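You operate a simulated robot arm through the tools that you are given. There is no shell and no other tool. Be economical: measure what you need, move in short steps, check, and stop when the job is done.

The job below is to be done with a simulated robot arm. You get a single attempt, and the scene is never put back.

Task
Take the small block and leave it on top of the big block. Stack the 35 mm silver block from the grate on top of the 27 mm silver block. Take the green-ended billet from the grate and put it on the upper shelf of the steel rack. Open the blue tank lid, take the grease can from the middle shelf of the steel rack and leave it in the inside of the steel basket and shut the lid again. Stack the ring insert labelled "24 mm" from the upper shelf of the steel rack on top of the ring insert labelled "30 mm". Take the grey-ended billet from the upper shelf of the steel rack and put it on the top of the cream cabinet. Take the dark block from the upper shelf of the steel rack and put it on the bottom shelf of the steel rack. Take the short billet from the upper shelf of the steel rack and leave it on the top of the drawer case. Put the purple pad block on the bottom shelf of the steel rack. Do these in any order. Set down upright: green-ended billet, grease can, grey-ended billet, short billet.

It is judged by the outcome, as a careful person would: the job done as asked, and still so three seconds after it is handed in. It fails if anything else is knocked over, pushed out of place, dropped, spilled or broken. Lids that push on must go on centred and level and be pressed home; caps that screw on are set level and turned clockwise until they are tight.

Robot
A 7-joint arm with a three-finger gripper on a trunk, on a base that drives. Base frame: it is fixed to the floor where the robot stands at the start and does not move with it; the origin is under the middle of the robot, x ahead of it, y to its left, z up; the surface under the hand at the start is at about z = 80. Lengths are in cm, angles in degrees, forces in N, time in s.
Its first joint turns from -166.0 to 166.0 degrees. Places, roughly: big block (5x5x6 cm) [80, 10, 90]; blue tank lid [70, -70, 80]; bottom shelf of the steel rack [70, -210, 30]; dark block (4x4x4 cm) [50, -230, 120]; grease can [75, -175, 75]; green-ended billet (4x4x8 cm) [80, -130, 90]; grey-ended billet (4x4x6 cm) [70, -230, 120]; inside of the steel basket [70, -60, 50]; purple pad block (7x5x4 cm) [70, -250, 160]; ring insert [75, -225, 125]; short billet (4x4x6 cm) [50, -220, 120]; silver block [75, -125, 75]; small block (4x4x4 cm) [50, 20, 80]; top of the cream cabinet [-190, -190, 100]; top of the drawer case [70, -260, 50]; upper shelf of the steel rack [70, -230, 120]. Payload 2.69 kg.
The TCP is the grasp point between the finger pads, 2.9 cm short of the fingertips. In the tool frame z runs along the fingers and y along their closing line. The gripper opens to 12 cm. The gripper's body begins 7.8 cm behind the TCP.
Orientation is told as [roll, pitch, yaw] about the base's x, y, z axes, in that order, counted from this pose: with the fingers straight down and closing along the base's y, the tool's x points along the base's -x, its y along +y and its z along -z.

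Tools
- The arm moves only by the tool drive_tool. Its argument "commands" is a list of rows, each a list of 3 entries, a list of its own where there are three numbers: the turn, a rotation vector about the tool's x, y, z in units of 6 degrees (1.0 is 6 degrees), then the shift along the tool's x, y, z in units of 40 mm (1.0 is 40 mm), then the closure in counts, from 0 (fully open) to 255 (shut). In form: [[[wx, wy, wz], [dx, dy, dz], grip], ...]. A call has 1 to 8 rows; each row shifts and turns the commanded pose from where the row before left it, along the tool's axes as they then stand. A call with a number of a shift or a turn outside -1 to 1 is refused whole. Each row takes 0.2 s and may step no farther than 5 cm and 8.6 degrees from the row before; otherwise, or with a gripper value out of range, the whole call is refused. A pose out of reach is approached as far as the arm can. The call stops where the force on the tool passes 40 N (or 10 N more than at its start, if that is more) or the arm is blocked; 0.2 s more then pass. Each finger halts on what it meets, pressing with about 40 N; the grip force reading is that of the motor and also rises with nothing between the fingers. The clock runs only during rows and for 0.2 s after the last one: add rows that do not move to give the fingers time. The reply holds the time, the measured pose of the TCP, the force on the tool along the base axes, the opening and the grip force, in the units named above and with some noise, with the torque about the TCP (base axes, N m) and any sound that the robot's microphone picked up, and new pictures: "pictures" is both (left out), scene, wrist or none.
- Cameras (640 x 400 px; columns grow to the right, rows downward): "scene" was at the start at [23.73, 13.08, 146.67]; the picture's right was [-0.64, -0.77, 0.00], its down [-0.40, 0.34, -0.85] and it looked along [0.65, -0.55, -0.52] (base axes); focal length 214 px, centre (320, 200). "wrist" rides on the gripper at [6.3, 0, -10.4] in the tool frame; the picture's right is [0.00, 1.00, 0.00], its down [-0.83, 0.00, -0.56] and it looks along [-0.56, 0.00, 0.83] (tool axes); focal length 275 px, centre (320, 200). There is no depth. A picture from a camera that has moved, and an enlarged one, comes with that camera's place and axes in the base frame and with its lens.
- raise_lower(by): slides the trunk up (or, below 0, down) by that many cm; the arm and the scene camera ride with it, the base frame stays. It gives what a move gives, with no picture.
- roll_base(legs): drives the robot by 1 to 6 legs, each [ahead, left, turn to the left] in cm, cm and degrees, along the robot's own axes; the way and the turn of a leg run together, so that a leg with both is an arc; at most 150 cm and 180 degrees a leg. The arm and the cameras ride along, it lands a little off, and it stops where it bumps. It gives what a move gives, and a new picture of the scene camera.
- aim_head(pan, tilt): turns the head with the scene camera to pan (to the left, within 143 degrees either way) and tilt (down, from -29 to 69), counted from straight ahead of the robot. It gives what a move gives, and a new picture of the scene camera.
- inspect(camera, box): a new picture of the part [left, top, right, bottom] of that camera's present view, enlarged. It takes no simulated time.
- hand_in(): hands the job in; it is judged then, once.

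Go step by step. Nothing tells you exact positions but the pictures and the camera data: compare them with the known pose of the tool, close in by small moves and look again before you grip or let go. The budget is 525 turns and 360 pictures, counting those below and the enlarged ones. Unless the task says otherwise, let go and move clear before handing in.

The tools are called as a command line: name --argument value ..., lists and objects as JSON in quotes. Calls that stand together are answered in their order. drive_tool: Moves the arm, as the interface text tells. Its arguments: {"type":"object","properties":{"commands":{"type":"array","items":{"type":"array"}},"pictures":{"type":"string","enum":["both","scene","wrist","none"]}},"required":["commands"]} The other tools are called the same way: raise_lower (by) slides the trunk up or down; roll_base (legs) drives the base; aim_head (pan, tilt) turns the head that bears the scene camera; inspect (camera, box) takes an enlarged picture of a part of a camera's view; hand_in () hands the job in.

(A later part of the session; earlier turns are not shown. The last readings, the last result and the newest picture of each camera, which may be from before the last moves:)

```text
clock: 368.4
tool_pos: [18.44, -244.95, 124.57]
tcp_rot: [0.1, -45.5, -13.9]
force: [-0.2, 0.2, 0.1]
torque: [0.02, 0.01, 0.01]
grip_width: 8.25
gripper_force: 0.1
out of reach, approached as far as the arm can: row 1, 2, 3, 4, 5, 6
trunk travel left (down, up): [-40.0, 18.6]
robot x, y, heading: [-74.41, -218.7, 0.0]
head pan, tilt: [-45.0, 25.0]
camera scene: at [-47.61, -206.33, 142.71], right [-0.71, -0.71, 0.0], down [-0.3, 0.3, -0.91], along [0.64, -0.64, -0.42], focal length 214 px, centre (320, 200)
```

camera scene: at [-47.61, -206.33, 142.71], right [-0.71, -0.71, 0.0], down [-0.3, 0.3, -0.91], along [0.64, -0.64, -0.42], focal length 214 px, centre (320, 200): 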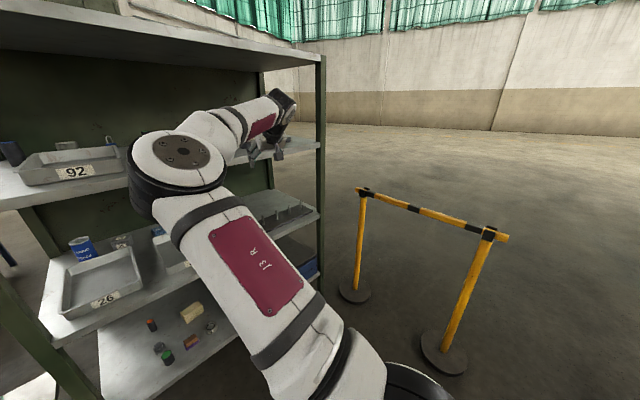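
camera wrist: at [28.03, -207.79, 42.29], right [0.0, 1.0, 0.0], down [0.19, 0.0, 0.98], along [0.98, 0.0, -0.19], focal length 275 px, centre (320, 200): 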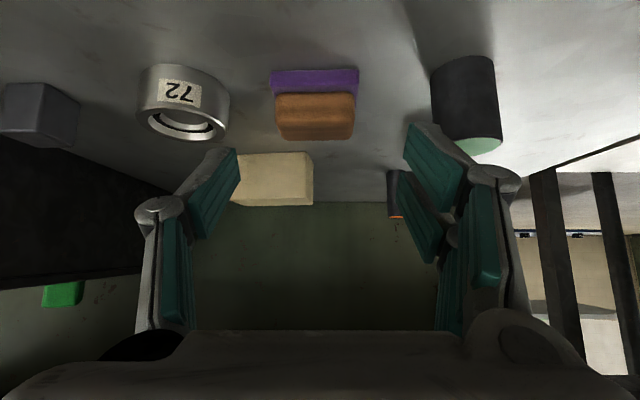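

raise_lower --by 18.5

drive_tool --commands '[[[-0.35, 0, -0.35], [-0.5, 0.2, -0.85], 80], [[-0.35, 0, -0.35], [-0.5, 0.2, -0.85], 80], [[-0.35, 0, -0.35], [-0.5, 0.2, -0.85], 80], [[-0.35, 0, -0.35], [-0.5, 0.2, -0.85], 80], [[-0.2, 0, -0.2], [-0.5, 0.2, -0.85], 80], [[0, 0, 0], [-0.4, 0.2, -0.9], 80], [[0, 0, 0], [-0.4, 0.2, -0.9], 80], [[0, 0, 0], [-0.4, 0.2, -0.9], 80]]' --pictures "scene"

```text
clock: 370.4
tool_pos: [3.08, -245.12, 143.12]
tcp_rot: [0.0, -45.5, -13.8]
force: [-0.4, -0.8, -0.6]
torque: [0.01, 0.0, 0.03]
grip_width: 8.24
gripper_force: 0.1
trunk travel left (down, up): [-58.5, 0.1]
robot x, y, heading: [-74.63, -218.63, 0.1]
head pan, tilt: [-45.0, 25.0]
```

```text
clock: 372.2
tool_pos: [-1.49, -231.71, 164.75]
tcp_rot: [-0.4, -45.7, 0.1]
force: [0.4, 1.0, -0.7]
torque: [-0.02, -0.02, -0.01]
grip_width: 8.25
gripper_force: 0.0
out of reach, approached as far as the arm can: row 1, 2, 3, 4, 5, 6, 7, 8
trunk travel left (down, up): [-58.5, 0.1]
robot x, y, heading: [-74.73, -218.66, 0.1]
head pan, tilt: [-45.0, 25.0]
camera scene: at [-65.58, -206.29, 161.19], right [-0.71, -0.71, 0.0], down [-0.3, 0.3, -0.91], along [0.64, -0.64, -0.42], focal length 214 px, centre (320, 200)
```

scene: 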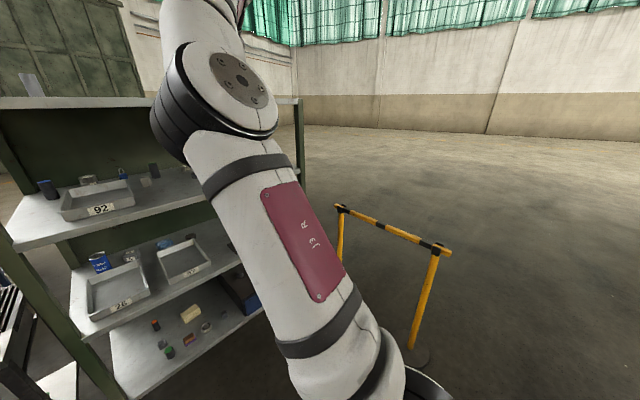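

raise_lower --by -14

drive_tool --commands '[[[0, 0, 0], [0.5, -0.2, 0.85], 80], [[0, 0, 0], [0.5, -0.2, 0.85], 80], [[0, 0, 0], [0.6, 0, 0.75], 80], [[0, 0, 0], [0.6, 0, 0.7], 80], [[0, 0, 0], [0.6, 0, 0.7], 80], [[0, 0, 0], [0.6, 0, 0.7], 80]]' --pictures "scene"

```text
clock: 373.9
tool_pos: [-1.36, -231.69, 150.63]
tcp_rot: [-0.2, -45.5, -0.1]
force: [-0.7, 0.1, -0.8]
torque: [-0.02, -0.02, 0.01]
grip_width: 8.21
gripper_force: 0.0
trunk travel left (down, up): [-44.5, 14.1]
robot x, y, heading: [-74.48, -218.68, -0.0]
head pan, tilt: [-45.0, 25.0]
```

```text
clock: 375.3
tool_pos: [1.92, -233.38, 128.19]
tcp_rot: [-0.1, -45.5, 0.0]
force: [0.5, 0.1, 0.8]
torque: [-0.01, -0.03, 0.0]
grip_width: 8.24
gripper_force: 0.0
trunk travel left (down, up): [-44.5, 14.1]
robot x, y, heading: [-74.55, -218.87, 0.2]
head pan, tilt: [-45.0, 25.0]
camera scene: at [-50.76, -206.3, 147.22], right [-0.71, -0.71, 0.0], down [-0.3, 0.3, -0.91], along [0.64, -0.64, -0.42], focal length 214 px, centre (320, 200)
```

scene: 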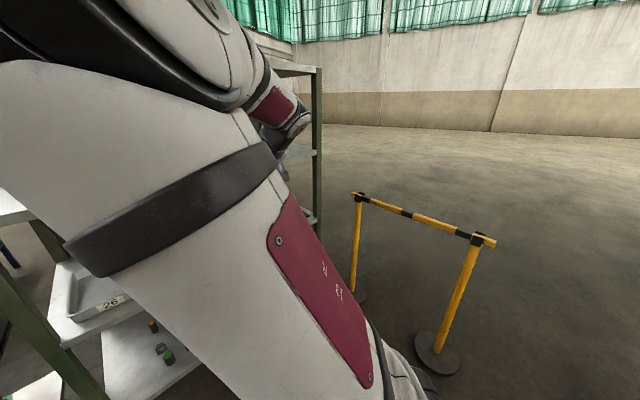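

drive_tool --commands '[[[0, 0, 0], [0.3, 0.4, -0.5], 80], [[0, 0, 0], [0.3, 0.4, -0.5], 80], [[0, 0, 0], [0.3, 0.4, -0.5], 80], [[0, 0, 0], [0.3, 0.4, -0.5], 80], [[0, 0, 0], [0.3, 0.4, -0.5], 80], [[0, 0, 0], [0.3, 0.4, -0.5], 80]]' --pictures "none"

drive_tool --commands '[[[0, 0, 0], [-0.3, -0.3, 0.6], 80], [[0, 0, 0], [-0.3, -0.3, 0.6], 80], [[0, 0, 0], [-0.4, -0.4, 0.5], 80], [[0, 0, 0], [-0.5, -0.4, 0.5], 80], [[0, 0, 0], [-0.5, -0.4, 0.5], 80], [[0, 0, 0], [-0.5, -0.4, 0.5], 80], [[0, 0, 0], [-0.6, -0.4, 0.3], 80], [[0, 0, 0], [-0.6, -0.4, 0.3], 80]]' --pictures "scene"

```text
clock: 376.2
tool_pos: [-8.1, -239.23, 129.55]
tcp_rot: [2.1, -45.3, -14.9]
force: [1.1, 0.5, 0.7]
torque: [-0.05, -0.03, -0.06]
grip_width: 8.23
gripper_force: 0.0
trunk travel left (down, up): [-44.5, 14.1]
robot x, y, heading: [-74.31, -218.87, 0.0]
head pan, tilt: [-45.0, 25.0]
stopped in row 4: the arm was blocked; the commanded pose is now the measured one
```

```text
clock: 378.0
tool_pos: [5.57, -251.07, 127.64]
tcp_rot: [1.6, -45.4, -14.2]
force: [-0.5, 1.5, -0.4]
torque: [0.01, -0.01, 0.03]
grip_width: 8.24
gripper_force: 0.0
out of reach, approached as far as the arm can: row 7, 8
trunk travel left (down, up): [-44.5, 14.1]
robot x, y, heading: [-74.76, -218.46, -0.1]
head pan, tilt: [-45.0, 25.0]
camera scene: at [-50.74, -206.32, 147.22], right [-0.71, -0.71, 0.0], down [-0.3, 0.3, -0.91], along [0.64, -0.64, -0.42], focal length 214 px, centre (320, 200)
```

scene: 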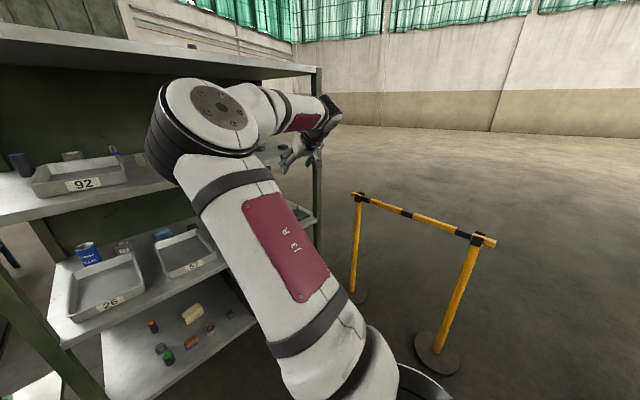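

drive_tool --commands '[[[0, 1, 0], [0, 0, 0], 80], [[0, 1, 0], [0, 0.2, 0], 80], [[0, 1, 0], [0, 0.3, 0], 80], [[0, 1, 0], [0, 0.3, 0], 80], [[0, 1, 0], [0, 0.3, 0], 80], [[0, 1, 0], [0.2, 0.3, 0], 80], [[0, 1, 0], [0.2, 0.3, 0], 80], [[0, 0.5, 0], [0.2, 0.3, 0], 80]]' --pictures "scene"

```text
clock: 379.8
tool_pos: [7.05, -233.25, 130.44]
tcp_rot: [1.1, -6.3, -13.5]
force: [0.4, 0.9, 0.4]
torque: [0.03, 0.0, -0.02]
grip_width: 8.22
gripper_force: 0.0
out of reach, approached as far as the arm can: row 1, 2, 3, 4, 5, 6, 7
trunk travel left (down, up): [-44.5, 14.1]
robot x, y, heading: [-74.42, -218.62, 0.3]
head pan, tilt: [-45.0, 25.0]
camera scene: at [-50.75, -206.33, 147.22], right [-0.71, -0.71, 0.0], down [-0.3, 0.3, -0.91], along [0.64, -0.64, -0.42], focal length 214 px, centre (320, 200)
```

scene: 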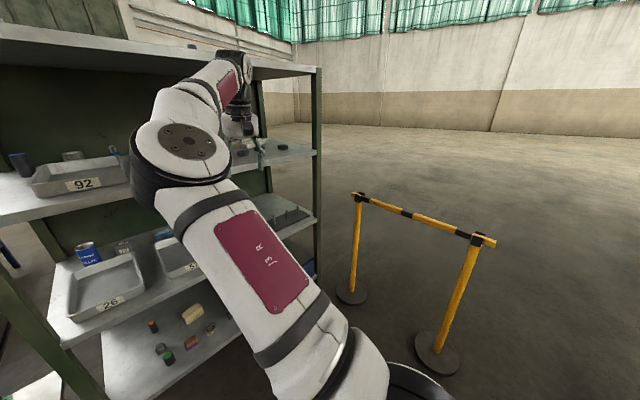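

Tool is vertical again. Tuck the arm to the robot's right so the base can move past the rack.

drive_tool --commands '[[[0, 0.5, 0], [0.6, -0.8, 0], 80], [[0, 0.5, 0], [0.6, -0.8, 0], 80], [[0, 0, 0], [0.6, -0.8, 0], 80], [[0, 0, 0], [0.6, -0.8, 0], 80], [[0, 0, 0], [0.6, -0.8, 0], 80], [[0, 0, 0], [0.6, -0.8, 0], 80], [[0, 0, 0], [0.6, -0.8, 0], 80], [[0, 0, 0], [0.6, -0.8, 0], 80]]' --pictures "scene"

```text
clock: 381.6
tool_pos: [-15.73, -247.6, 132.39]
tcp_rot: [0.9, -0.6, -13.0]
force: [1.1, 0.1, -0.1]
torque: [-0.03, 0.07, -0.01]
grip_width: 8.28
gripper_force: 0.1
out of reach, approached as far as the arm can: row 4, 5, 6
trunk travel left (down, up): [-44.5, 14.1]
robot x, y, heading: [-74.32, -218.82, -0.1]
head pan, tilt: [-45.0, 25.0]
camera scene: at [-50.82, -206.29, 147.26], right [-0.71, -0.71, 0.0], down [-0.3, 0.3, -0.91], along [0.64, -0.64, -0.42], focal length 214 px, centre (320, 200)
```

scene: 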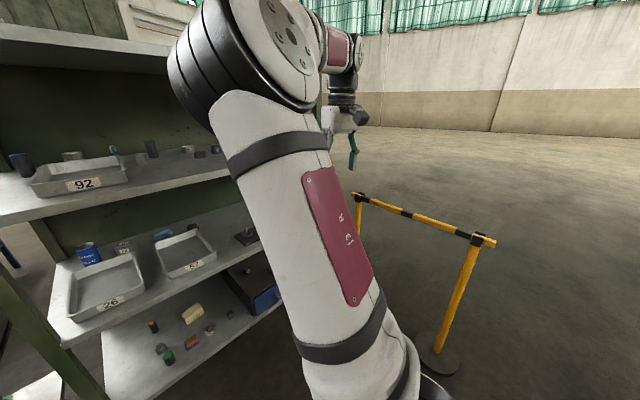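

drive_tool --commands '[[[0, 0, 0], [0, 0.9, 0], 80], [[0, 0, 0], [0, 0.9, -0.1], 80], [[0, 0, 0], [0, 0.9, -0.2], 80], [[0, 0, 1], [0, 0.9, -0.2], 80], [[0, 0, -1], [0, 0.9, -0.2], 80], [[0, 0, -1], [0, 0.5, -0.2], 80]]' --pictures "scene"

```text
clock: 383.0
tool_pos: [-10.87, -228.51, 136.32]
tcp_rot: [1.1, -0.5, -7.3]
force: [-0.2, 0.5, -0.1]
torque: [0.05, -0.01, 0.01]
grip_width: 8.23
gripper_force: 0.0
trunk travel left (down, up): [-44.5, 14.1]
robot x, y, heading: [-74.4, -218.34, -0.0]
head pan, tilt: [-45.0, 25.0]
camera scene: at [-50.73, -206.34, 147.22], right [-0.71, -0.71, 0.0], down [-0.3, 0.3, -0.91], along [0.64, -0.64, -0.42], focal length 214 px, centre (320, 200)
```

scene: 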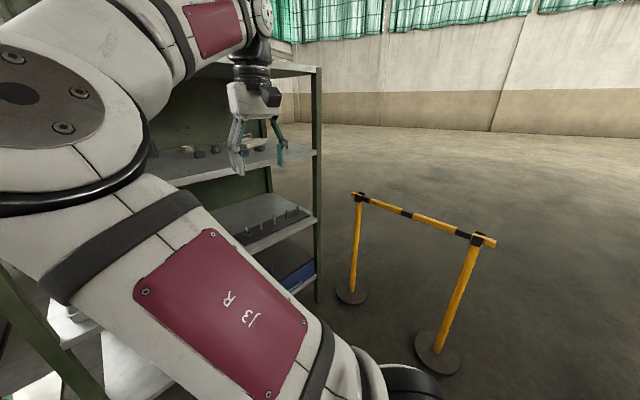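

Pictures are getting scarce, so I'll plan bigger moves. Drive in one go: out of the rack area, facing +y along the aisle, up to the tank, then face it.

roll_base --legs '[[34, -6, 0], [0, 0, 90], [0, -22, 0], [100, 0, 0], [66, 0, 0], [0, 0, -90]]'

```text
clock: 402.2
tool_pos: [43.82, -66.63, 136.22]
tcp_rot: [1.0, -0.4, -6.1]
force: [0.2, 0.1, -0.5]
torque: [0.0, 0.0, 0.0]
grip_width: 8.24
gripper_force: 0.0
trunk travel left (down, up): [-44.5, 14.1]
robot x, y, heading: [-19.93, -58.03, 1.2]
head pan, tilt: [-45.0, 25.0]
camera scene: at [3.5, -45.15, 147.22], right [-0.69, -0.72, 0.0], down [-0.31, 0.29, -0.91], along [0.65, -0.63, -0.42], focal length 214 px, centre (320, 200)
```

scene: 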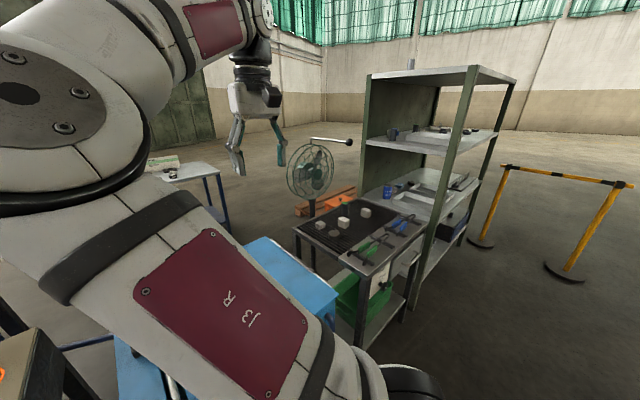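

At the tank. One wrist view to locate the lid handle.

drive_tool --commands '[[[0.15, 0.07, 0], [0, 0.8, 0], 128], [[0, 0, -0.5], [0, 0.8, 0], 128], [[0, 0, -0.5], [0, 0.8, 0.2], 128], [[0, 0, 0], [0, 0.8, 0.5], 128], [[0, 0, 0], [0, 0, 0], 128]]' --pictures "wrist"

```text
clock: 403.4
tool_pos: [44.85, -53.91, 133.44]
tcp_rot: [0.1, -0.1, -0.1]
force: [0.2, 0.2, 0.2]
torque: [0.03, -0.01, 0.02]
grip_width: 5.99
gripper_force: 0.2
trunk travel left (down, up): [-44.5, 14.1]
robot x, y, heading: [-19.77, -57.84, 1.2]
head pan, tilt: [-45.0, 25.0]
camera wrist: at [38.45, -53.88, 143.89], right [0.0, 1.0, 0.0], down [0.83, 0.0, 0.56], along [0.56, 0.0, -0.83], focal length 275 px, centre (320, 200)
```

wrist: 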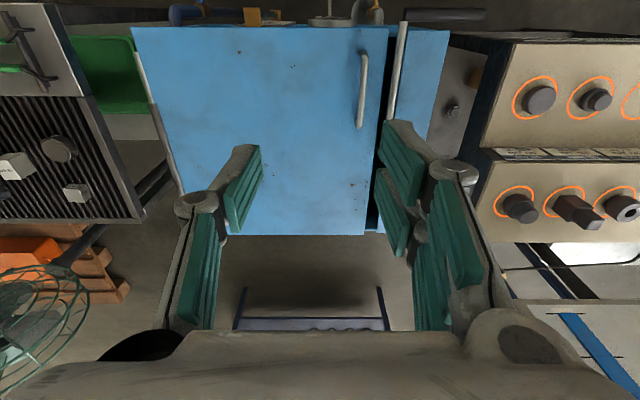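

Handle: bar from x=45 to 58.7 at y≈−45.4. Shift the base left 14 cm so the arm stays clear of the head, then go over the handle.

roll_base --legs '[[0, 14, -1.2]]'

drive_tool --commands '[[[0, 0, 0], [-0.9, -0.4, 0.2], 128], [[0, 0, 0], [-0.9, -0.4, 0.4], 128], [[0, 0, 0], [0, -0.4, 0.9], 128], [[0, 0, 0], [0, 0, 1], 128], [[0, 0, 0], [0, 0, 1], 128], [[0, 0, 0], [0, 0, 1], 128], [[0, 0, 0], [0, 0, 1], 128]]' --pictures "none"

```text
clock: 404.7
tool_pos: [44.7, -41.26, 133.48]
tcp_rot: [0.1, -0.1, -1.3]
force: [0.2, -0.4, 0.0]
torque: [0.0, 0.01, -0.01]
grip_width: 6.01
gripper_force: 0.2
trunk travel left (down, up): [-44.5, 14.1]
robot x, y, heading: [-20.06, -43.94, -0.3]
head pan, tilt: [-45.0, 25.0]
camera scene: at [3.64, -31.75, 147.22], right [-0.71, -0.71, 0.0], down [-0.3, 0.3, -0.91], along [0.64, -0.64, -0.42], focal length 214 px, centre (320, 200)
```

scene: 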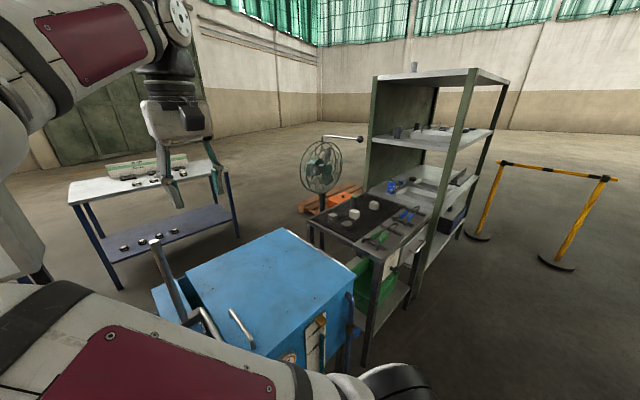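

```text
clock: 406.3
tool_pos: [51.76, -46.33, 111.41]
tcp_rot: [0.1, -0.1, -1.3]
force: [0.4, 0.1, 0.8]
torque: [0.01, -0.01, -0.01]
grip_width: 5.96
gripper_force: 0.1
trunk travel left (down, up): [-44.5, 14.1]
robot x, y, heading: [-19.99, -44.05, 0.1]
head pan, tilt: [-45.0, 25.0]
```

drive_tool --commands '[[[0, 0, 0.2], [-0.05, 0.2, 1], 128], [[0, 0, 0], [0, 0, 1], 128], [[0, 0, 0], [0, 0, 1], 128], [[0, 0, 0], [0, 0, 1], 128], [[0, 0, 0], [0, 0, 1], 128], [[0, 0, 0], [0, 0, 0.3], 128]]' --pictures "wrist"

```text
clock: 407.7
tool_pos: [52.15, -45.52, 90.27]
tcp_rot: [0.1, -0.1, -2.4]
force: [0.1, -0.5, 0.3]
torque: [-0.01, 0.04, -0.02]
grip_width: 5.95
gripper_force: 0.1
trunk travel left (down, up): [-44.5, 14.1]
robot x, y, heading: [-20.43, -43.99, -0.2]
head pan, tilt: [-45.0, 25.0]
camera wrist: at [45.77, -45.19, 100.63], right [0.04, 1.0, 0.0], down [0.83, -0.03, 0.56], along [0.56, -0.02, -0.83], focal length 275 px, centre (320, 200)
```

wrist: 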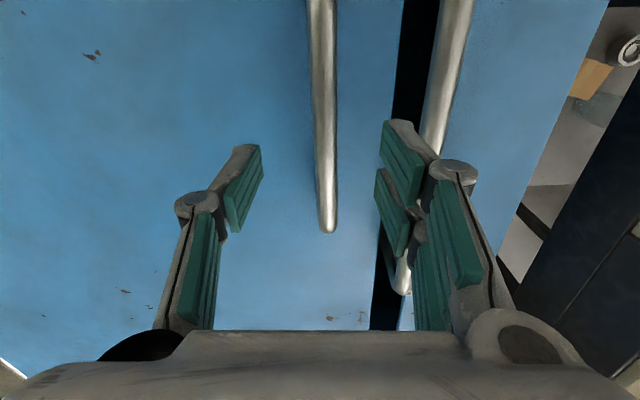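

drive_tool --commands '[[[0, 0, 0], [0, 0.05, 0.6], 128], [[0, 0, 0], [0, 0, 0.5], 128], [[0, 0, 0], [0, 0, 0.2], 128]]' --pictures "wrist"

```text
clock: 408.5
tool_pos: [52.11, -45.26, 85.05]
tcp_rot: [0.1, -0.2, -2.5]
force: [-0.1, 0.1, -0.1]
torque: [-0.01, -0.03, -0.01]
grip_width: 5.97
gripper_force: 0.0
trunk travel left (down, up): [-44.5, 14.1]
robot x, y, heading: [-20.43, -44.03, 0.2]
head pan, tilt: [-45.0, 25.0]
camera wrist: at [45.73, -45.05, 95.44], right [0.04, 1.0, 0.0], down [0.83, -0.03, 0.56], along [0.56, -0.02, -0.83], focal length 275 px, centre (320, 200)
```

wrist: 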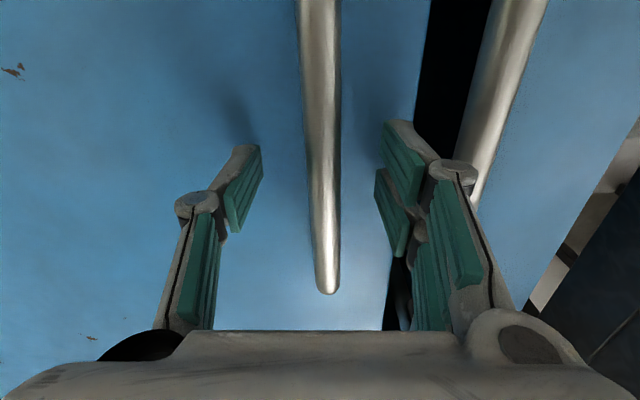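

Bar is at TCP height. Close on it and lift along the hinge arc (radius ≈46 cm about y≈−91).

drive_tool --commands '[[[0, 0, 0], [0, 0, -0.15], 200], [[0, 0, 0], [0, 0, 0], 255], [[0, 0, 0], [0, 0, 0], 255], [[0, 0, 0], [0, -0.08, -0.5], 255], [[0, 0, 0], [0, -0.08, -0.49], 255], [[0, 0, 0], [0, -0.12, -0.49], 255], [[0, 0, 0], [0, -0.13, -0.48], 255]]' --pictures "none"

```text
clock: 410.1
tool_pos: [51.97, -46.54, 93.56]
tcp_rot: [0.3, -0.1, -2.5]
force: [-0.8, 34.5, 8.0]
torque: [0.15, -0.86, 1.53]
grip_width: 1.39
gripper_force: 39.9
trunk travel left (down, up): [-44.5, 14.1]
robot x, y, heading: [-20.17, -44.03, -0.2]
head pan, tilt: [-45.0, 25.0]
```

inspect --camera "scene" --box '[60, 180, 460, 400]'

```text
1.60 times, centred on (260, 290) of scene
camera zoom: at [3.59, -31.57, 147.22], right [-0.71, -0.71, 0.0], down [-0.3, 0.3, -0.91], along [0.64, -0.64, -0.42], focal length 343 px, centre (416, 56)
```

zoom: 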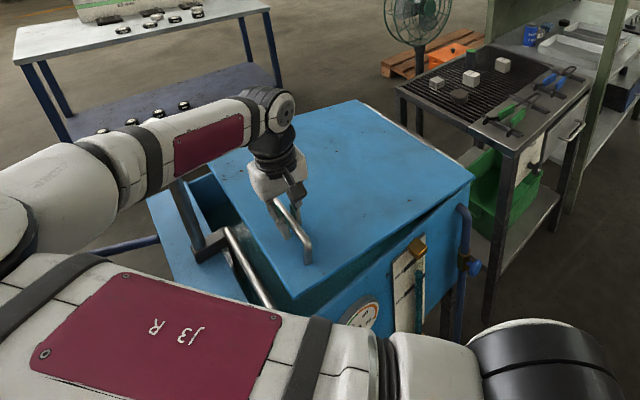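

The lid is lifting correctly; the hinge sits a bit higher than assumed. Correct the arc and continue.

drive_tool --commands '[[[0, 0, 0], [0, 0.15, 0], 255], [[0, 0, 0], [0, -0.215, -0.95], 255], [[0, 0, 0], [0, -0.3, -0.95], 255], [[0, 0, 0], [0, -0.38, -0.92], 255]]' --pictures "none"

```text
clock: 411.1
tool_pos: [52.12, -50.05, 102.52]
tcp_rot: [-0.9, -0.5, -3.1]
force: [10.8, -12.3, -8.0]
torque: [0.03, -0.37, 1.15]
grip_width: 1.4
gripper_force: 40.5
trunk travel left (down, up): [-44.5, 14.1]
robot x, y, heading: [-19.86, -44.36, -0.2]
head pan, tilt: [-45.0, 25.0]
stopped in row 4: the force on the tool passed its limit at 52 N (the readings are from after the stop); the commanded pose is now the measured one
```

drive_tool --commands '[[[0, 0, 0], [0, -0.23, -0.44], 255], [[0, 0, 0], [0, -0.25, -0.43], 255], [[0, 0, 0], [0, 0, 0], 255]]' --pictures "none"

```text
clock: 412.0
tool_pos: [51.97, -52.04, 106.09]
tcp_rot: [-1.2, -0.5, -3.0]
force: [11.1, -10.9, -7.2]
torque: [0.0, 0.08, 1.3]
grip_width: 1.38
gripper_force: 40.4
trunk travel left (down, up): [-44.5, 14.1]
robot x, y, heading: [-19.94, -44.31, -0.1]
head pan, tilt: [-45.0, 25.0]
stopped in row 3: the force on the tool passed its limit at 40 N (the readings are from after the stop); the commanded pose is now the measured one
```

drive_tool --commands '[[[0, 0, 0], [0, -0.23, -0.33], 255], [[0, 0, 0], [0, -0.24, -0.32], 255], [[0, 0, 0], [0, -0.25, -0.31], 255]]' --pictures "none"

drive_tool --commands '[[[0, 0, 0], [0, -0.26, -0.3], 255], [[0, 0, 0], [0, -0.27, -0.29], 255], [[0, 0, 0], [0, -0.28, -0.28], 255]]' --pictures "none"

```text
clock: 412.8
tool_pos: [52.0, -54.75, 109.94]
tcp_rot: [-1.1, -0.6, -3.1]
force: [29.5, -11.8, -9.8]
torque: [-0.01, -0.74, 1.22]
grip_width: 1.39
gripper_force: 40.3
trunk travel left (down, up): [-44.5, 14.1]
robot x, y, heading: [-20.13, -44.06, -0.2]
head pan, tilt: [-45.0, 25.0]
```

```text
clock: 413.6
tool_pos: [51.78, -57.78, 113.39]
tcp_rot: [-1.0, -0.6, -3.0]
force: [34.8, -4.9, -3.6]
torque: [0.01, -0.51, 1.24]
grip_width: 1.38
gripper_force: 40.5
trunk travel left (down, up): [-44.5, 14.1]
robot x, y, heading: [-20.2, -44.0, -0.2]
head pan, tilt: [-45.0, 25.0]
```

Arc model now fits (hinge ≈ y −90.6, z 81.7). Continue with x corrected.

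drive_tool --commands '[[[0, 0, 0], [-0.1, 0, 0], 255], [[0, 0, 0], [-0.03, -0.572, -0.552], 255], [[0, 0, 0], [-0.03, -0.609, -0.512], 255], [[0, 0, 0], [-0.03, -0.644, -0.467], 255]]' --pictures "none"

drive_tool --commands '[[[0, 0, 0], [-0.03, -0.675, -0.422], 255], [[0, 0, 0], [-0.03, -0.702, -0.374], 255], [[0, 0, 0], [-0.03, -0.727, -0.324], 255]]' --pictures "none"

```text
clock: 414.6
tool_pos: [51.76, -65.27, 119.53]
tcp_rot: [-1.0, -0.3, -3.3]
force: [-3.1, -9.3, -14.1]
torque: [-0.04, -0.99, 1.09]
grip_width: 1.44
gripper_force: 40.5
trunk travel left (down, up): [-44.5, 14.1]
robot x, y, heading: [-20.3, -44.17, -0.1]
head pan, tilt: [-45.0, 25.0]
```

```text
clock: 415.4
tool_pos: [51.8, -69.75, 122.33]
tcp_rot: [-1.0, -0.3, -3.2]
force: [-7.3, -14.7, -27.7]
torque: [-0.01, 0.26, 1.09]
grip_width: 1.44
gripper_force: 40.2
out of reach, approached as far as the arm can: row 2, 3
trunk travel left (down, up): [-44.5, 14.1]
robot x, y, heading: [-20.0, -44.4, 0.1]
head pan, tilt: [-45.0, 25.0]
```

Tangential load is about zero — the lid seems balanced, so it may stay. My arm is at its sideways limit; ease the grip and see whether the lid holds.

drive_tool --commands '[[[0, 0, 0], [0, 0.08, 0], 255], [[0, 0, 0], [0, 0, 0], 215], [[0, 0, 0], [0, 0, 0], 215], [[0, 0, 0], [0, 0, 0], 215]]' --pictures "wrist"

```text
clock: 416.4
tool_pos: [51.74, -69.29, 122.6]
tcp_rot: [-1.1, -0.5, -3.1]
force: [0.2, -1.8, 0.5]
torque: [-0.03, -0.03, -0.04]
grip_width: 1.95
gripper_force: 0.4
trunk travel left (down, up): [-44.5, 14.1]
robot x, y, heading: [-20.21, -44.39, -0.3]
head pan, tilt: [-45.0, 25.0]
camera wrist: at [45.4, -68.77, 132.9], right [0.05, 1.0, -0.02], down [0.83, -0.03, 0.56], along [0.56, -0.04, -0.83], focal length 275 px, centre (320, 200)
```

wrist: 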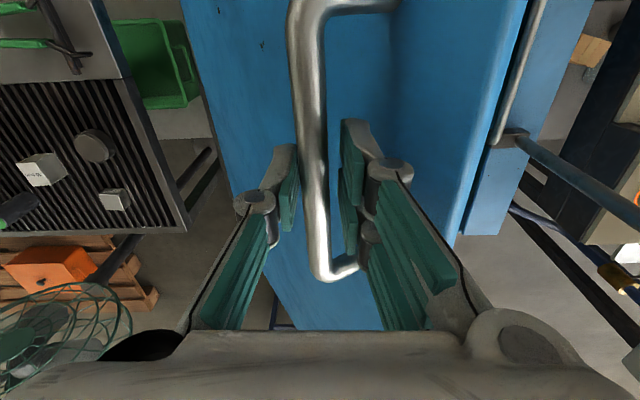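

The lid stays put. Release, rise clear, and move the base right to push it fully open from the inside.

drive_tool --commands '[[[0, 0, 0], [0, 0, 0], 128], [[0, 0, 0], [0, 0, 0], 128], [[0, 0, 0], [0, 0, -0.8], 128], [[0, 0, 0], [0, 0, -0.9], 128], [[0, 0, 0], [0, 0, -0.9], 128], [[0, 0, 0.5], [0.4, 0.9, -0.3], 255], [[0, 0, 0], [0.4, 0.9, 0], 255], [[0, 0, 0], [0.4, 0.9, 0], 255]]' --pictures "none"

drive_tool --commands '[[[0, 0, 0], [0.2, 0.9, 0], 255], [[0, 0, 0], [0.2, 0.9, 0], 255], [[0, 0, 0], [0.2, 0.9, 0], 255], [[0, 0, 0], [0, 0.9, 0], 255]]' --pictures "none"

roll_base --legs '[[0, -30, 0]]'

```text
clock: 418.2
tool_pos: [47.07, -55.29, 133.86]
tcp_rot: [-0.9, -0.5, -6.2]
force: [-0.7, -1.3, 0.1]
torque: [0.05, 0.0, -0.01]
grip_width: 0.01
gripper_force: 28.4
out of reach, approached as far as the arm can: row 3, 4
trunk travel left (down, up): [-44.5, 14.1]
robot x, y, heading: [-20.14, -44.65, -0.1]
head pan, tilt: [-45.0, 25.0]
```

```text
clock: 419.2
tool_pos: [46.3, -40.82, 133.55]
tcp_rot: [-1.0, -0.4, -6.3]
force: [-0.6, -0.4, -0.7]
torque: [0.09, 0.03, -0.01]
grip_width: 0.0
gripper_force: 28.4
trunk travel left (down, up): [-44.5, 14.1]
robot x, y, heading: [-19.99, -44.48, -0.0]
head pan, tilt: [-45.0, 25.0]
```

```text
clock: 421.3
tool_pos: [46.16, -71.33, 133.53]
tcp_rot: [-1.0, -0.5, -6.3]
force: [-0.1, -0.3, 0.8]
torque: [0.03, 0.01, 0.0]
grip_width: 0.01
gripper_force: 28.8
trunk travel left (down, up): [-44.5, 14.1]
robot x, y, heading: [-20.46, -74.9, -0.2]
head pan, tilt: [-45.0, 25.0]
camera scene: at [3.63, -62.41, 147.22], right [-0.71, -0.7, 0.0], down [-0.3, 0.3, -0.91], along [0.64, -0.64, -0.42], focal length 214 px, centre (320, 200)
```

scene: 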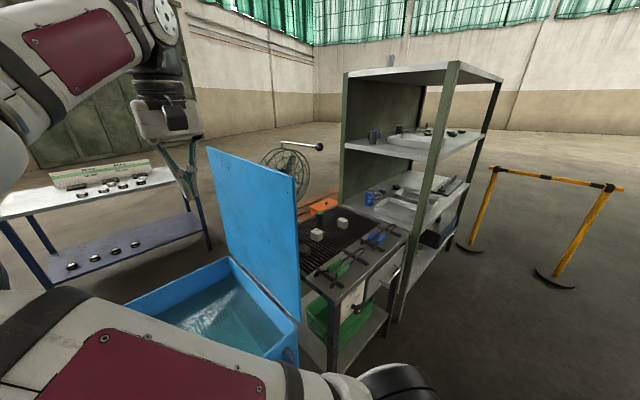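

The lid now stands fully open. One wrist view into the tank to see the basket.

inspect --camera "wrist" --box '[160, 0, 560, 250]'

```text
1.60 times, centred on (360, 125) of wrist
camera zoom: at [39.81, -70.49, 143.97], right [0.1, 0.99, -0.02], down [0.82, -0.08, 0.56], along [0.56, -0.07, -0.83], focal length 440 px, centre (256, 320)
```

zoom: 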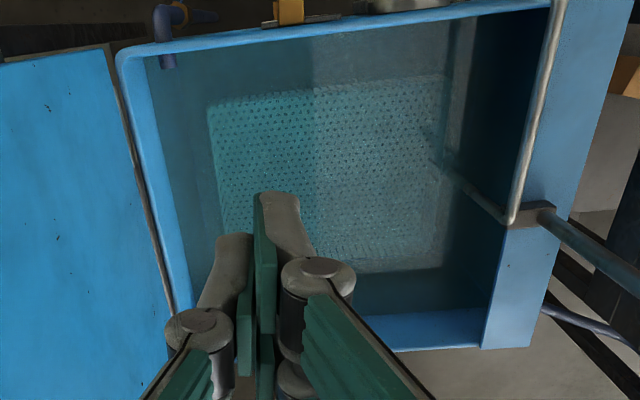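

Basket is under water around (70, −60). Before fetching the can I'll unwind the elbow by turning the tool toward +175° and back (no pictures).

drive_tool --commands '[[[0, 0, -1], [0, 0.5, -0.5], 128], [[0, 0, -1], [0, 0.5, -0.5], 128], [[0, 0, -1], [0, 0, 0], 128], [[0, 0, -1], [0, 0, 0], 128], [[0, 0, -1], [0, 0, 0], 128], [[0, 0, -1], [0, 0, 0], 128], [[0, 0, -1], [0, 0, 0], 128], [[0, 0, -1], [0, 0, 0], 128]]' --pictures "none"

drive_tool --commands '[[[0, 0, -1], [0, 0, 0], 128], [[0, 0, -1], [0, 0, 0], 128], [[0, 0, -1], [0, 0, 0], 128], [[0, 0, -1], [0, 0, 0], 128], [[0, 0, -1], [0, 0, 0], 128], [[0, 0, -1], [0, 0, 0], 128], [[0, 0, -1], [0, 0, 0], 128], [[0, 0, -1], [0, 0, 0], 128]]' --pictures "none"

drive_tool --commands '[[[0, 0, -1], [0, 0, 0], 128], [[0, 0, -1], [0, 0, 0], 128], [[0, 0, -1], [0, 0, 0], 128], [[0, 0, -1], [0, 0, 0], 128], [[0, 0, -1], [0, 0, 0], 128], [[0, 0, -1], [0, 0, 0], 128], [[0, 0, -1], [0, 0, 0], 128], [[0, 0, -1], [0, 0, 0], 128]]' --pictures "none"

```text
clock: 423.1
tool_pos: [46.38, -67.28, 137.54]
tcp_rot: [-0.9, 0.5, 41.8]
force: [-0.8, -1.0, -0.9]
torque: [0.01, -0.01, -0.01]
grip_width: 5.98
gripper_force: 0.2
trunk travel left (down, up): [-44.5, 14.1]
robot x, y, heading: [-20.36, -74.7, -0.3]
head pan, tilt: [-45.0, 25.0]
```

```text
clock: 424.9
tool_pos: [46.4, -67.33, 137.42]
tcp_rot: [-0.3, 1.0, 89.8]
force: [0.0, 0.0, -0.9]
torque: [0.03, -0.02, 0.0]
grip_width: 6.01
gripper_force: 0.1
trunk travel left (down, up): [-44.5, 14.1]
robot x, y, heading: [-20.17, -74.87, -0.4]
head pan, tilt: [-45.0, 25.0]
```

```text
clock: 426.7
tool_pos: [46.34, -67.26, 137.65]
tcp_rot: [0.5, 1.0, 137.8]
force: [0.4, 0.8, 0.4]
torque: [-0.02, -0.01, -0.01]
grip_width: 5.99
gripper_force: 0.1
trunk travel left (down, up): [-44.5, 14.1]
robot x, y, heading: [-20.2, -74.45, -0.3]
head pan, tilt: [-45.0, 25.0]
```

drive_tool --commands '[[[0, 0, -1], [0, 0, 0], 128], [[0, 0, -1], [0, 0, 0], 128], [[0, 0, -1], [0, 0, 0], 128], [[0, 0, -1], [0, 0, 0], 128], [[0, 0, -1], [0, 0, 0], 128], [[0, 0, -1], [0, 0, 0], 128], [[0, 0, -1], [0, 0, 0], 128], [[0, 0, -1], [0, 0, 0], 128]]' --pictures "scene"

```text
clock: 428.5
tool_pos: [46.35, -67.32, 137.54]
tcp_rot: [1.1, 0.3, -174.2]
force: [-0.6, 1.6, 0.4]
torque: [-0.03, -0.03, -0.02]
grip_width: 5.96
gripper_force: 0.0
trunk travel left (down, up): [-44.5, 14.1]
robot x, y, heading: [-20.06, -74.95, 0.1]
head pan, tilt: [-45.0, 25.0]
camera scene: at [3.63, -62.41, 147.22], right [-0.71, -0.7, 0.0], down [-0.3, 0.3, -0.91], along [0.64, -0.64, -0.42], focal length 214 px, centre (320, 200)
```

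scene: 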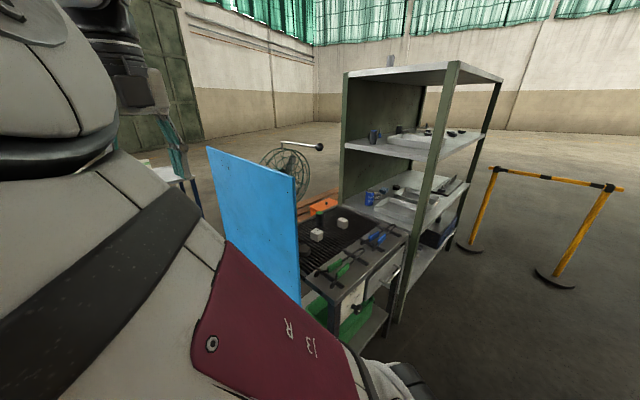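

drive_tool --commands '[[[0, 0, -1], [0, 0, 0], 128], [[0, 0, -1], [0, 0, 0], 128], [[0, 0, -1], [0, 0, 0], 128], [[0, 0, -1], [0, 0, 0], 128], [[0, 0, -1], [0, 0, 0], 128], [[0, 0, -1], [0, 0, 0], 128], [[0, 0, -1], [0, 0, 0], 128], [[0, 0, -1], [0, 0, 0], 128]]' --pictures "none"

```text
clock: 430.3
tool_pos: [46.34, -67.2, 137.56]
tcp_rot: [0.9, -0.7, -126.1]
force: [0.1, -0.3, 0.1]
torque: [0.01, 0.0, -0.04]
grip_width: 5.98
gripper_force: 0.0
trunk travel left (down, up): [-44.5, 14.1]
robot x, y, heading: [-20.29, -74.62, -0.2]
head pan, tilt: [-45.0, 25.0]
```

drive_tool --commands '[[[0, 0, -1], [0, 0, 0], 128], [[0, 0, -1], [0, 0, 0], 128], [[0, 0, -1], [0, 0, 0], 128], [[0, 0, -1], [0, 0, 0], 128], [[0, 0, -1], [0, 0, 0], 128], [[0, 0, -1], [0, 0, 0], 128], [[0, 0, -1], [0, 0, 0], 128], [[0, 0, -1], [0, 0, 0], 128]]' --pictures "none"

drive_tool --commands '[[[0, 0, -1], [0, 0, 0], 128], [[0, 0, -1], [0, 0, 0], 128], [[0, 0, -1], [0, 0, 0], 128], [[0, 0, -1], [0, 0, 0], 128], [[0, 0, -1], [0, 0, 0], 128], [[0, 0, -1], [0, 0, 0], 128], [[0, 0, -1], [0, 0, 0], 128], [[0, 0, -1], [0, 0, 0], 128]]' --pictures "none"

drive_tool --commands '[[[0, 0, -1], [0, 0, 0], 128], [[0, 0, -1], [0, 0, 0], 128], [[0, 0, -1], [0, 0, 0], 128], [[0, 0, -1], [0, 0, 0], 128], [[0, 0, -1], [0, 0, 0], 128]]' --pictures "scene"

```text
clock: 432.1
tool_pos: [46.31, -67.3, 137.63]
tcp_rot: [0.1, -1.0, -78.2]
force: [0.5, 0.3, -0.1]
torque: [-0.02, 0.02, 0.02]
grip_width: 6.0
gripper_force: 0.0
trunk travel left (down, up): [-44.5, 14.1]
robot x, y, heading: [-20.02, -74.81, -0.2]
head pan, tilt: [-45.0, 25.0]
```

```text
clock: 433.9
tool_pos: [46.39, -67.25, 137.5]
tcp_rot: [-0.7, -0.9, -30.4]
force: [-0.7, 0.3, -0.8]
torque: [0.0, 0.01, 0.0]
grip_width: 6.0
gripper_force: 0.1
trunk travel left (down, up): [-44.5, 14.1]
robot x, y, heading: [-20.42, -74.7, -0.2]
head pan, tilt: [-45.0, 25.0]
```

```text
clock: 435.1
tool_pos: [47.47, -59.18, 139.01]
tcp_rot: [-0.6, -0.3, -1.2]
force: [0.2, -0.8, 0.4]
torque: [-0.02, 0.0, -0.01]
grip_width: 5.98
gripper_force: 0.1
out of reach, approached as far as the arm can: row 3, 4, 5
trunk travel left (down, up): [-44.5, 14.1]
robot x, y, heading: [-20.55, -74.8, -0.6]
head pan, tilt: [-45.0, 25.0]
camera scene: at [3.62, -62.45, 147.22], right [-0.71, -0.7, 0.0], down [-0.3, 0.3, -0.91], along [0.64, -0.64, -0.42], focal length 214 px, centre (320, 200)
```

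scene: 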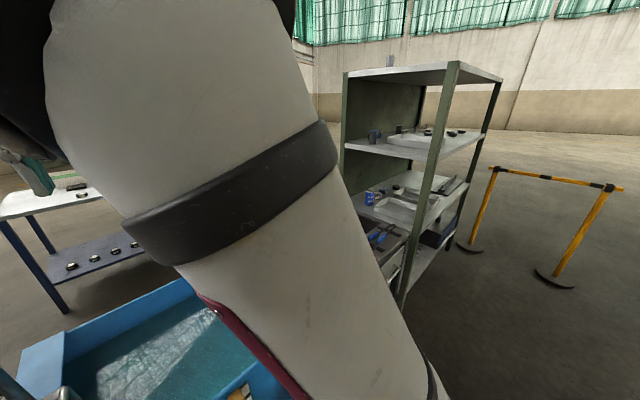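

The elbow has moved up and over. Push a little further by moving the hand right.

drive_tool --commands '[[[0, 0, 0], [0, -0.8, 0], 128], [[0, 0, 0], [0, -0.8, 0], 128], [[0, 0, 0], [0, -0.8, 0], 128], [[0, 0, 0], [0, -0.8, 0], 128], [[0, 0, 0], [0, -0.8, 0], 128], [[0, 0, 0], [0, -0.8, 0], 128]]' --pictures "none"

drive_tool --commands '[[[0, 0, 0], [-0.8, 0, 0], 128], [[0, 0, 0], [-0.8, 0, 0], 128], [[0, 0, 0], [-0.8, 0, 0], 128], [[0, 0, 0], [-0.8, 0, 0], 128]]' --pictures "scene"

```text
clock: 436.5
tool_pos: [50.45, -60.62, 143.79]
tcp_rot: [-0.9, -0.3, -0.5]
force: [0.3, 0.5, 0.2]
torque: [-0.02, 0.0, -0.01]
grip_width: 5.96
gripper_force: 0.1
out of reach, approached as far as the arm can: row 1, 2, 3, 4, 5, 6
trunk travel left (down, up): [-44.5, 14.1]
robot x, y, heading: [-20.23, -74.81, -0.4]
head pan, tilt: [-45.0, 25.0]
```

```text
clock: 437.5
tool_pos: [58.66, -60.65, 138.62]
tcp_rot: [-1.0, -0.6, -0.7]
force: [-0.3, 0.0, 0.9]
torque: [-0.01, -0.02, 0.0]
grip_width: 5.96
gripper_force: 0.0
out of reach, approached as far as the arm can: row 1, 2, 3, 4
trunk travel left (down, up): [-44.5, 14.1]
robot x, y, heading: [-19.79, -74.79, -0.2]
head pan, tilt: [-45.0, 25.0]
camera scene: at [3.6, -62.42, 147.23], right [-0.71, -0.7, 0.0], down [-0.3, 0.3, -0.91], along [0.64, -0.64, -0.42], focal length 214 px, centre (320, 200)
```

scene: 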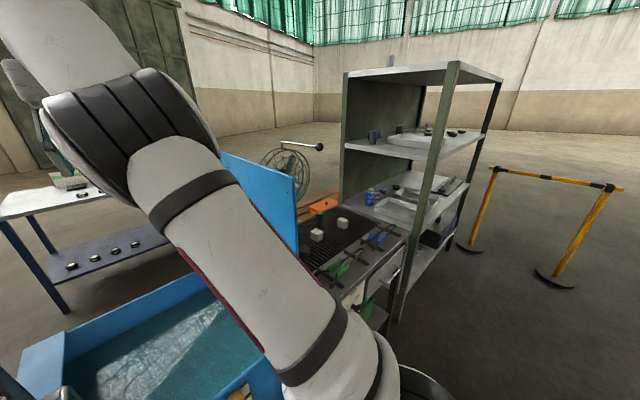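

Elbow is on the right now. Turn the tool to yaw −45° (away from the joint limit) and retract before driving to the grate.

drive_tool --commands '[[[0, 0, 1], [0, 0, -0.3], 128], [[0, 0, 1], [0, 0, -0.3], 128], [[0, 0, 1], [0, 0, 0], 128], [[0, 0, 1], [0, 0, 0], 128], [[0, 0, 1], [0, 0, 0], 128], [[0, 0, 1], [0, 0, 0], 128], [[0, 0, 1], [0, 0, 0], 128], [[0, 0, 0.4], [0, 0, 0], 128]]' --pictures "none"

drive_tool --commands '[[[0, 0, 0], [0.7, -0.6, 0], 128], [[0, 0, 0], [0.7, -0.6, 0], 128], [[0, 0, 0], [0.7, -0.6, 0], 128], [[0, 0, 0], [0.7, -0.6, 0], 128], [[0, 0, 0], [0.7, -0.6, 0], 128]]' --pictures "none"

```text
clock: 439.3
tool_pos: [57.67, -60.94, 139.47]
tcp_rot: [-0.4, -1.0, -44.9]
force: [0.7, 0.2, 0.9]
torque: [0.0, 0.02, 0.01]
grip_width: 5.97
gripper_force: 0.0
out of reach, approached as far as the arm can: row 1, 2
trunk travel left (down, up): [-44.5, 14.1]
robot x, y, heading: [-20.09, -74.35, -0.2]
head pan, tilt: [-45.0, 25.0]
```

```text
clock: 440.4
tool_pos: [43.86, -71.03, 139.36]
tcp_rot: [-0.3, -0.6, -61.2]
force: [1.1, 1.0, -0.9]
torque: [-0.09, 0.05, -0.01]
grip_width: 5.98
gripper_force: 0.0
trunk travel left (down, up): [-44.5, 14.1]
robot x, y, heading: [-19.93, -74.91, -0.5]
head pan, tilt: [-45.0, 25.0]
stopped in row 5: the arm was blocked; the commanded pose is now the measured one
```

drive_tool --commands '[[[0, 0, 0], [-0.6, 0.5, -0.4], 128], [[0, 0, 0], [-0.6, 0.5, -0.4], 128], [[0, 0, 0], [-0.5, 0.5, -0.4], 128], [[0, 0, -0.6], [0, 0, 0], 128]]' --pictures "none"

roll_base --legs '[[0, -52, 0]]'

```text
clock: 441.4
tool_pos: [52.01, -73.87, 144.53]
tcp_rot: [0.2, -0.7, -57.4]
force: [-0.2, -0.4, -0.2]
torque: [0.06, -0.04, 0.01]
grip_width: 5.97
gripper_force: 0.1
out of reach, approached as far as the arm can: row 3
trunk travel left (down, up): [-44.5, 14.1]
robot x, y, heading: [-20.17, -74.3, -0.2]
head pan, tilt: [-45.0, 25.0]
```

```text
clock: 444.4
tool_pos: [51.87, -125.91, 144.39]
tcp_rot: [0.1, -0.7, -57.2]
force: [0.2, -0.5, 0.2]
torque: [-0.04, 0.01, 0.01]
grip_width: 5.97
gripper_force: 0.1
trunk travel left (down, up): [-44.5, 14.1]
robot x, y, heading: [-20.44, -126.75, -0.3]
head pan, tilt: [-45.0, 25.0]
camera scene: at [3.36, -114.62, 147.22], right [-0.71, -0.7, 0.0], down [-0.3, 0.3, -0.91], along [0.64, -0.65, -0.42], focal length 214 px, centre (320, 200)
```

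scene: 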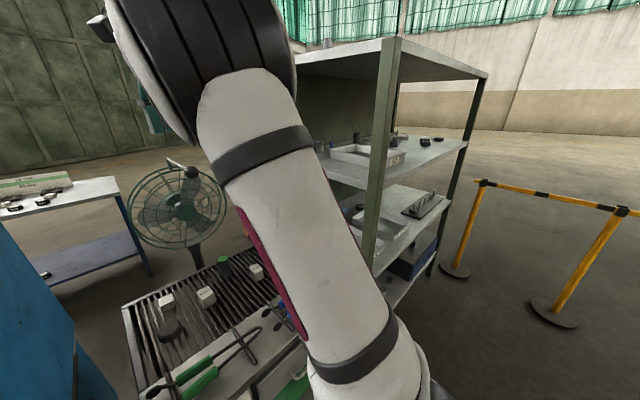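

inspect --camera "scene" --box '[140, 240, 300, 350]'

```text
3.64 times, centred on (220, 295) of scene
camera zoom: at [3.36, -114.62, 147.22], right [-0.71, -0.7, 0.0], down [-0.3, 0.3, -0.91], along [0.64, -0.65, -0.42], focal length 780 px, centre (684, -146)
```

zoom: 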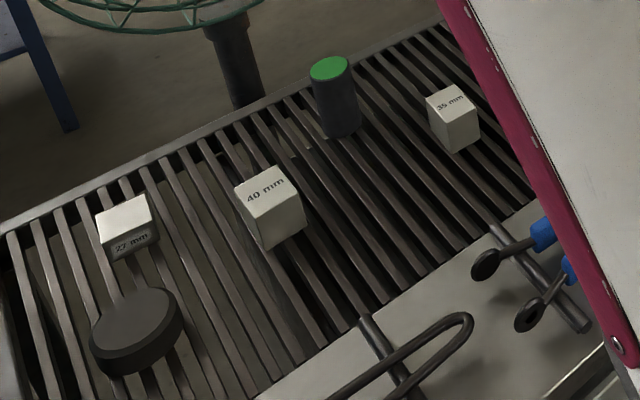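

35 mm block ≈(66.2, −143.1), 27 mm block ≈(76.4, −114.5), 40 mm between. Move the base a little closer, rotate to yaw −98° and go above the 35 mm block.

roll_base --legs '[[7, 3, 0.3]]'

drive_tool --commands '[[[0, 0, 1], [0, 0, 0], 128], [[0, 0, 1], [0, 0, 0], 128], [[0, 0, 1], [0, 0, 0], 128], [[0, 0, 1], [0, 0, 0], 128], [[0, 0, 1], [0, 0, 0], 128], [[0, 0, 1], [0, 0, 0], 128], [[0, 0, 0.8], [0, 0, 0], 128]]' --pictures "none"

```text
clock: 445.5
tool_pos: [58.97, -122.42, 144.35]
tcp_rot: [0.1, -0.6, -57.0]
force: [-0.1, 0.0, 0.5]
torque: [-0.01, 0.0, 0.0]
grip_width: 5.95
gripper_force: 0.0
trunk travel left (down, up): [-44.5, 14.1]
robot x, y, heading: [-13.61, -123.68, 0.0]
head pan, tilt: [-45.0, 25.0]
camera scene: at [10.35, -111.52, 147.22], right [-0.71, -0.71, 0.0], down [-0.3, 0.3, -0.91], along [0.64, -0.64, -0.42], focal length 214 px, centre (320, 200)
```

scene: 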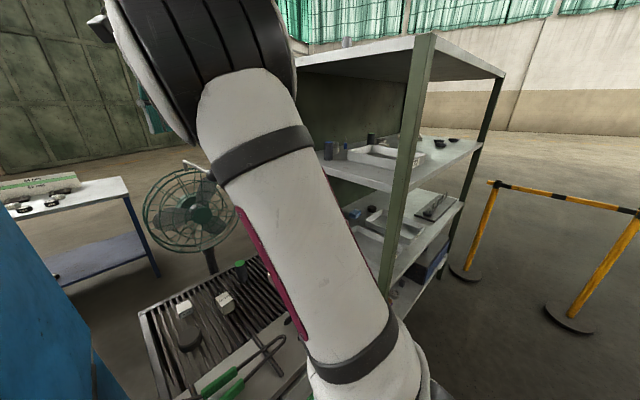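

```text
clock: 447.1
tool_pos: [59.01, -122.45, 144.23]
tcp_rot: [0.5, -0.4, -97.7]
force: [-0.3, -0.2, -0.4]
torque: [0.0, 0.0, 0.03]
grip_width: 5.99
gripper_force: 0.0
trunk travel left (down, up): [-44.5, 14.1]
robot x, y, heading: [-12.97, -124.08, 0.0]
head pan, tilt: [-45.0, 25.0]
```

drive_tool --commands '[[[0, 0, 0], [-0.61, 0.31, 0.8], 128], [[0, 0, 0], [-0.61, 0.31, 0.8], 128], [[0, 0, 0], [-0.61, 0.31, 0.8], 128], [[0, 0, 0], [-0.61, 0.31, 0.8], 128], [[0, 0, 0], [-0.61, 0.31, 0.8], 128], [[0, 0, 0], [-0.61, 0.31, 0.8], 128], [[0, 0, 0], [-0.61, 0.31, 0.8], 128], [[0, 0, 0], [-0.61, 0.31, 0.8], 128]]' --pictures "wrist"

```text
clock: 448.9
tool_pos: [66.29, -143.41, 119.0]
tcp_rot: [0.5, -0.5, -97.5]
force: [-0.6, 1.3, 0.0]
torque: [-0.05, -0.04, -0.01]
grip_width: 5.97
gripper_force: 0.1
trunk travel left (down, up): [-44.5, 14.1]
robot x, y, heading: [-13.47, -123.73, -0.1]
head pan, tilt: [-45.0, 25.0]
camera wrist: at [66.96, -136.97, 129.36], right [0.99, -0.13, 0.01], down [-0.11, -0.82, 0.56], along [-0.06, -0.56, -0.83], focal length 275 px, centre (320, 200)
```

wrist: 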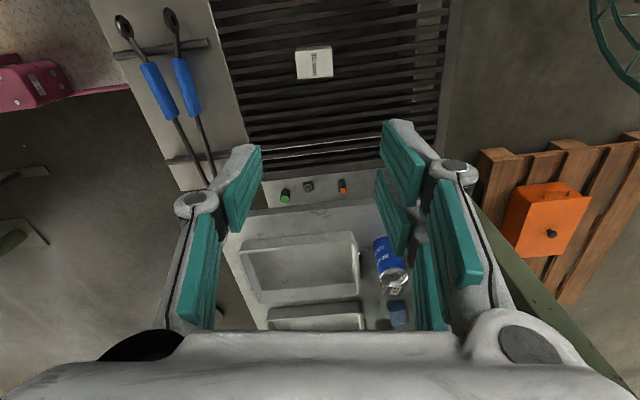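

35 mm block at (65.9, −142.6), ~5 cm wide. Adjust yaw, open wider and descend.

drive_tool --commands '[[[0, 0, -0.8], [0.2, -0.1, 0.9], 64], [[0, 0, 0], [0, 0, 0.97], 64], [[0, 0, 0], [0, 0, 0.97], 64], [[0, 0, 0], [0, 0, 0.97], 64], [[0, 0, 0], [0, 0, 0.97], 64], [[0, 0, 0], [0, 0, 0.97], 64], [[0, 0, 0], [0, 0, 0.97], 64]]' --pictures "wrist"

```text
clock: 450.5
tool_pos: [66.23, -142.8, 91.94]
tcp_rot: [0.5, -0.3, -92.9]
force: [0.0, -0.3, -0.5]
torque: [0.01, -0.02, 0.0]
grip_width: 8.98
gripper_force: 0.1
trunk travel left (down, up): [-44.5, 14.1]
robot x, y, heading: [-13.22, -124.1, 0.1]
head pan, tilt: [-45.0, 25.0]
camera wrist: at [66.49, -136.37, 102.35], right [1.0, -0.05, 0.01], down [-0.04, -0.83, 0.56], along [-0.02, -0.56, -0.83], focal length 275 px, centre (320, 200)
```

wrist: 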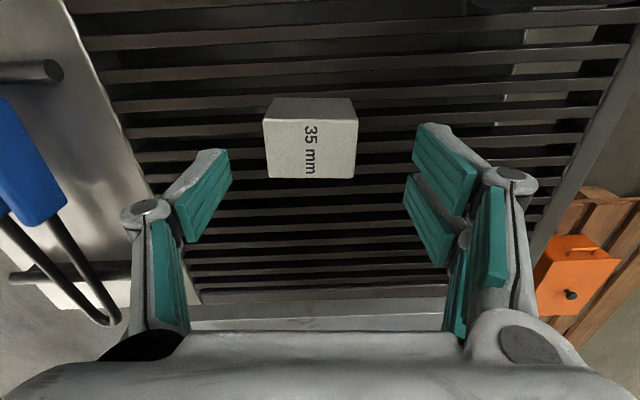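

drive_tool --commands '[[[0, 0, 0], [0, -0.1, 0.7], 64], [[0, 0, 0], [0, 0, 0.5], 64], [[0, 0, 0], [0, 0, 0.1], 64], [[0, 0, 0], [0, 0, 0], 180], [[0, 0, 0], [0, 0, 0], 255], [[0, 0, 0], [0, 0, 0], 255], [[0, 0, 0], [0, 0, -0.4], 255], [[0, 0, 0], [0, 0, -0.8], 255]]' --pictures "none"

```text
clock: 452.3
tool_pos: [65.88, -142.67, 91.7]
tcp_rot: [0.4, -0.4, -92.9]
force: [0.5, -0.3, -2.6]
torque: [0.02, 0.05, -0.01]
grip_width: 4.96
gripper_force: 40.0
trunk travel left (down, up): [-44.5, 14.1]
robot x, y, heading: [-13.5, -123.85, -0.2]
head pan, tilt: [-45.0, 25.0]
```

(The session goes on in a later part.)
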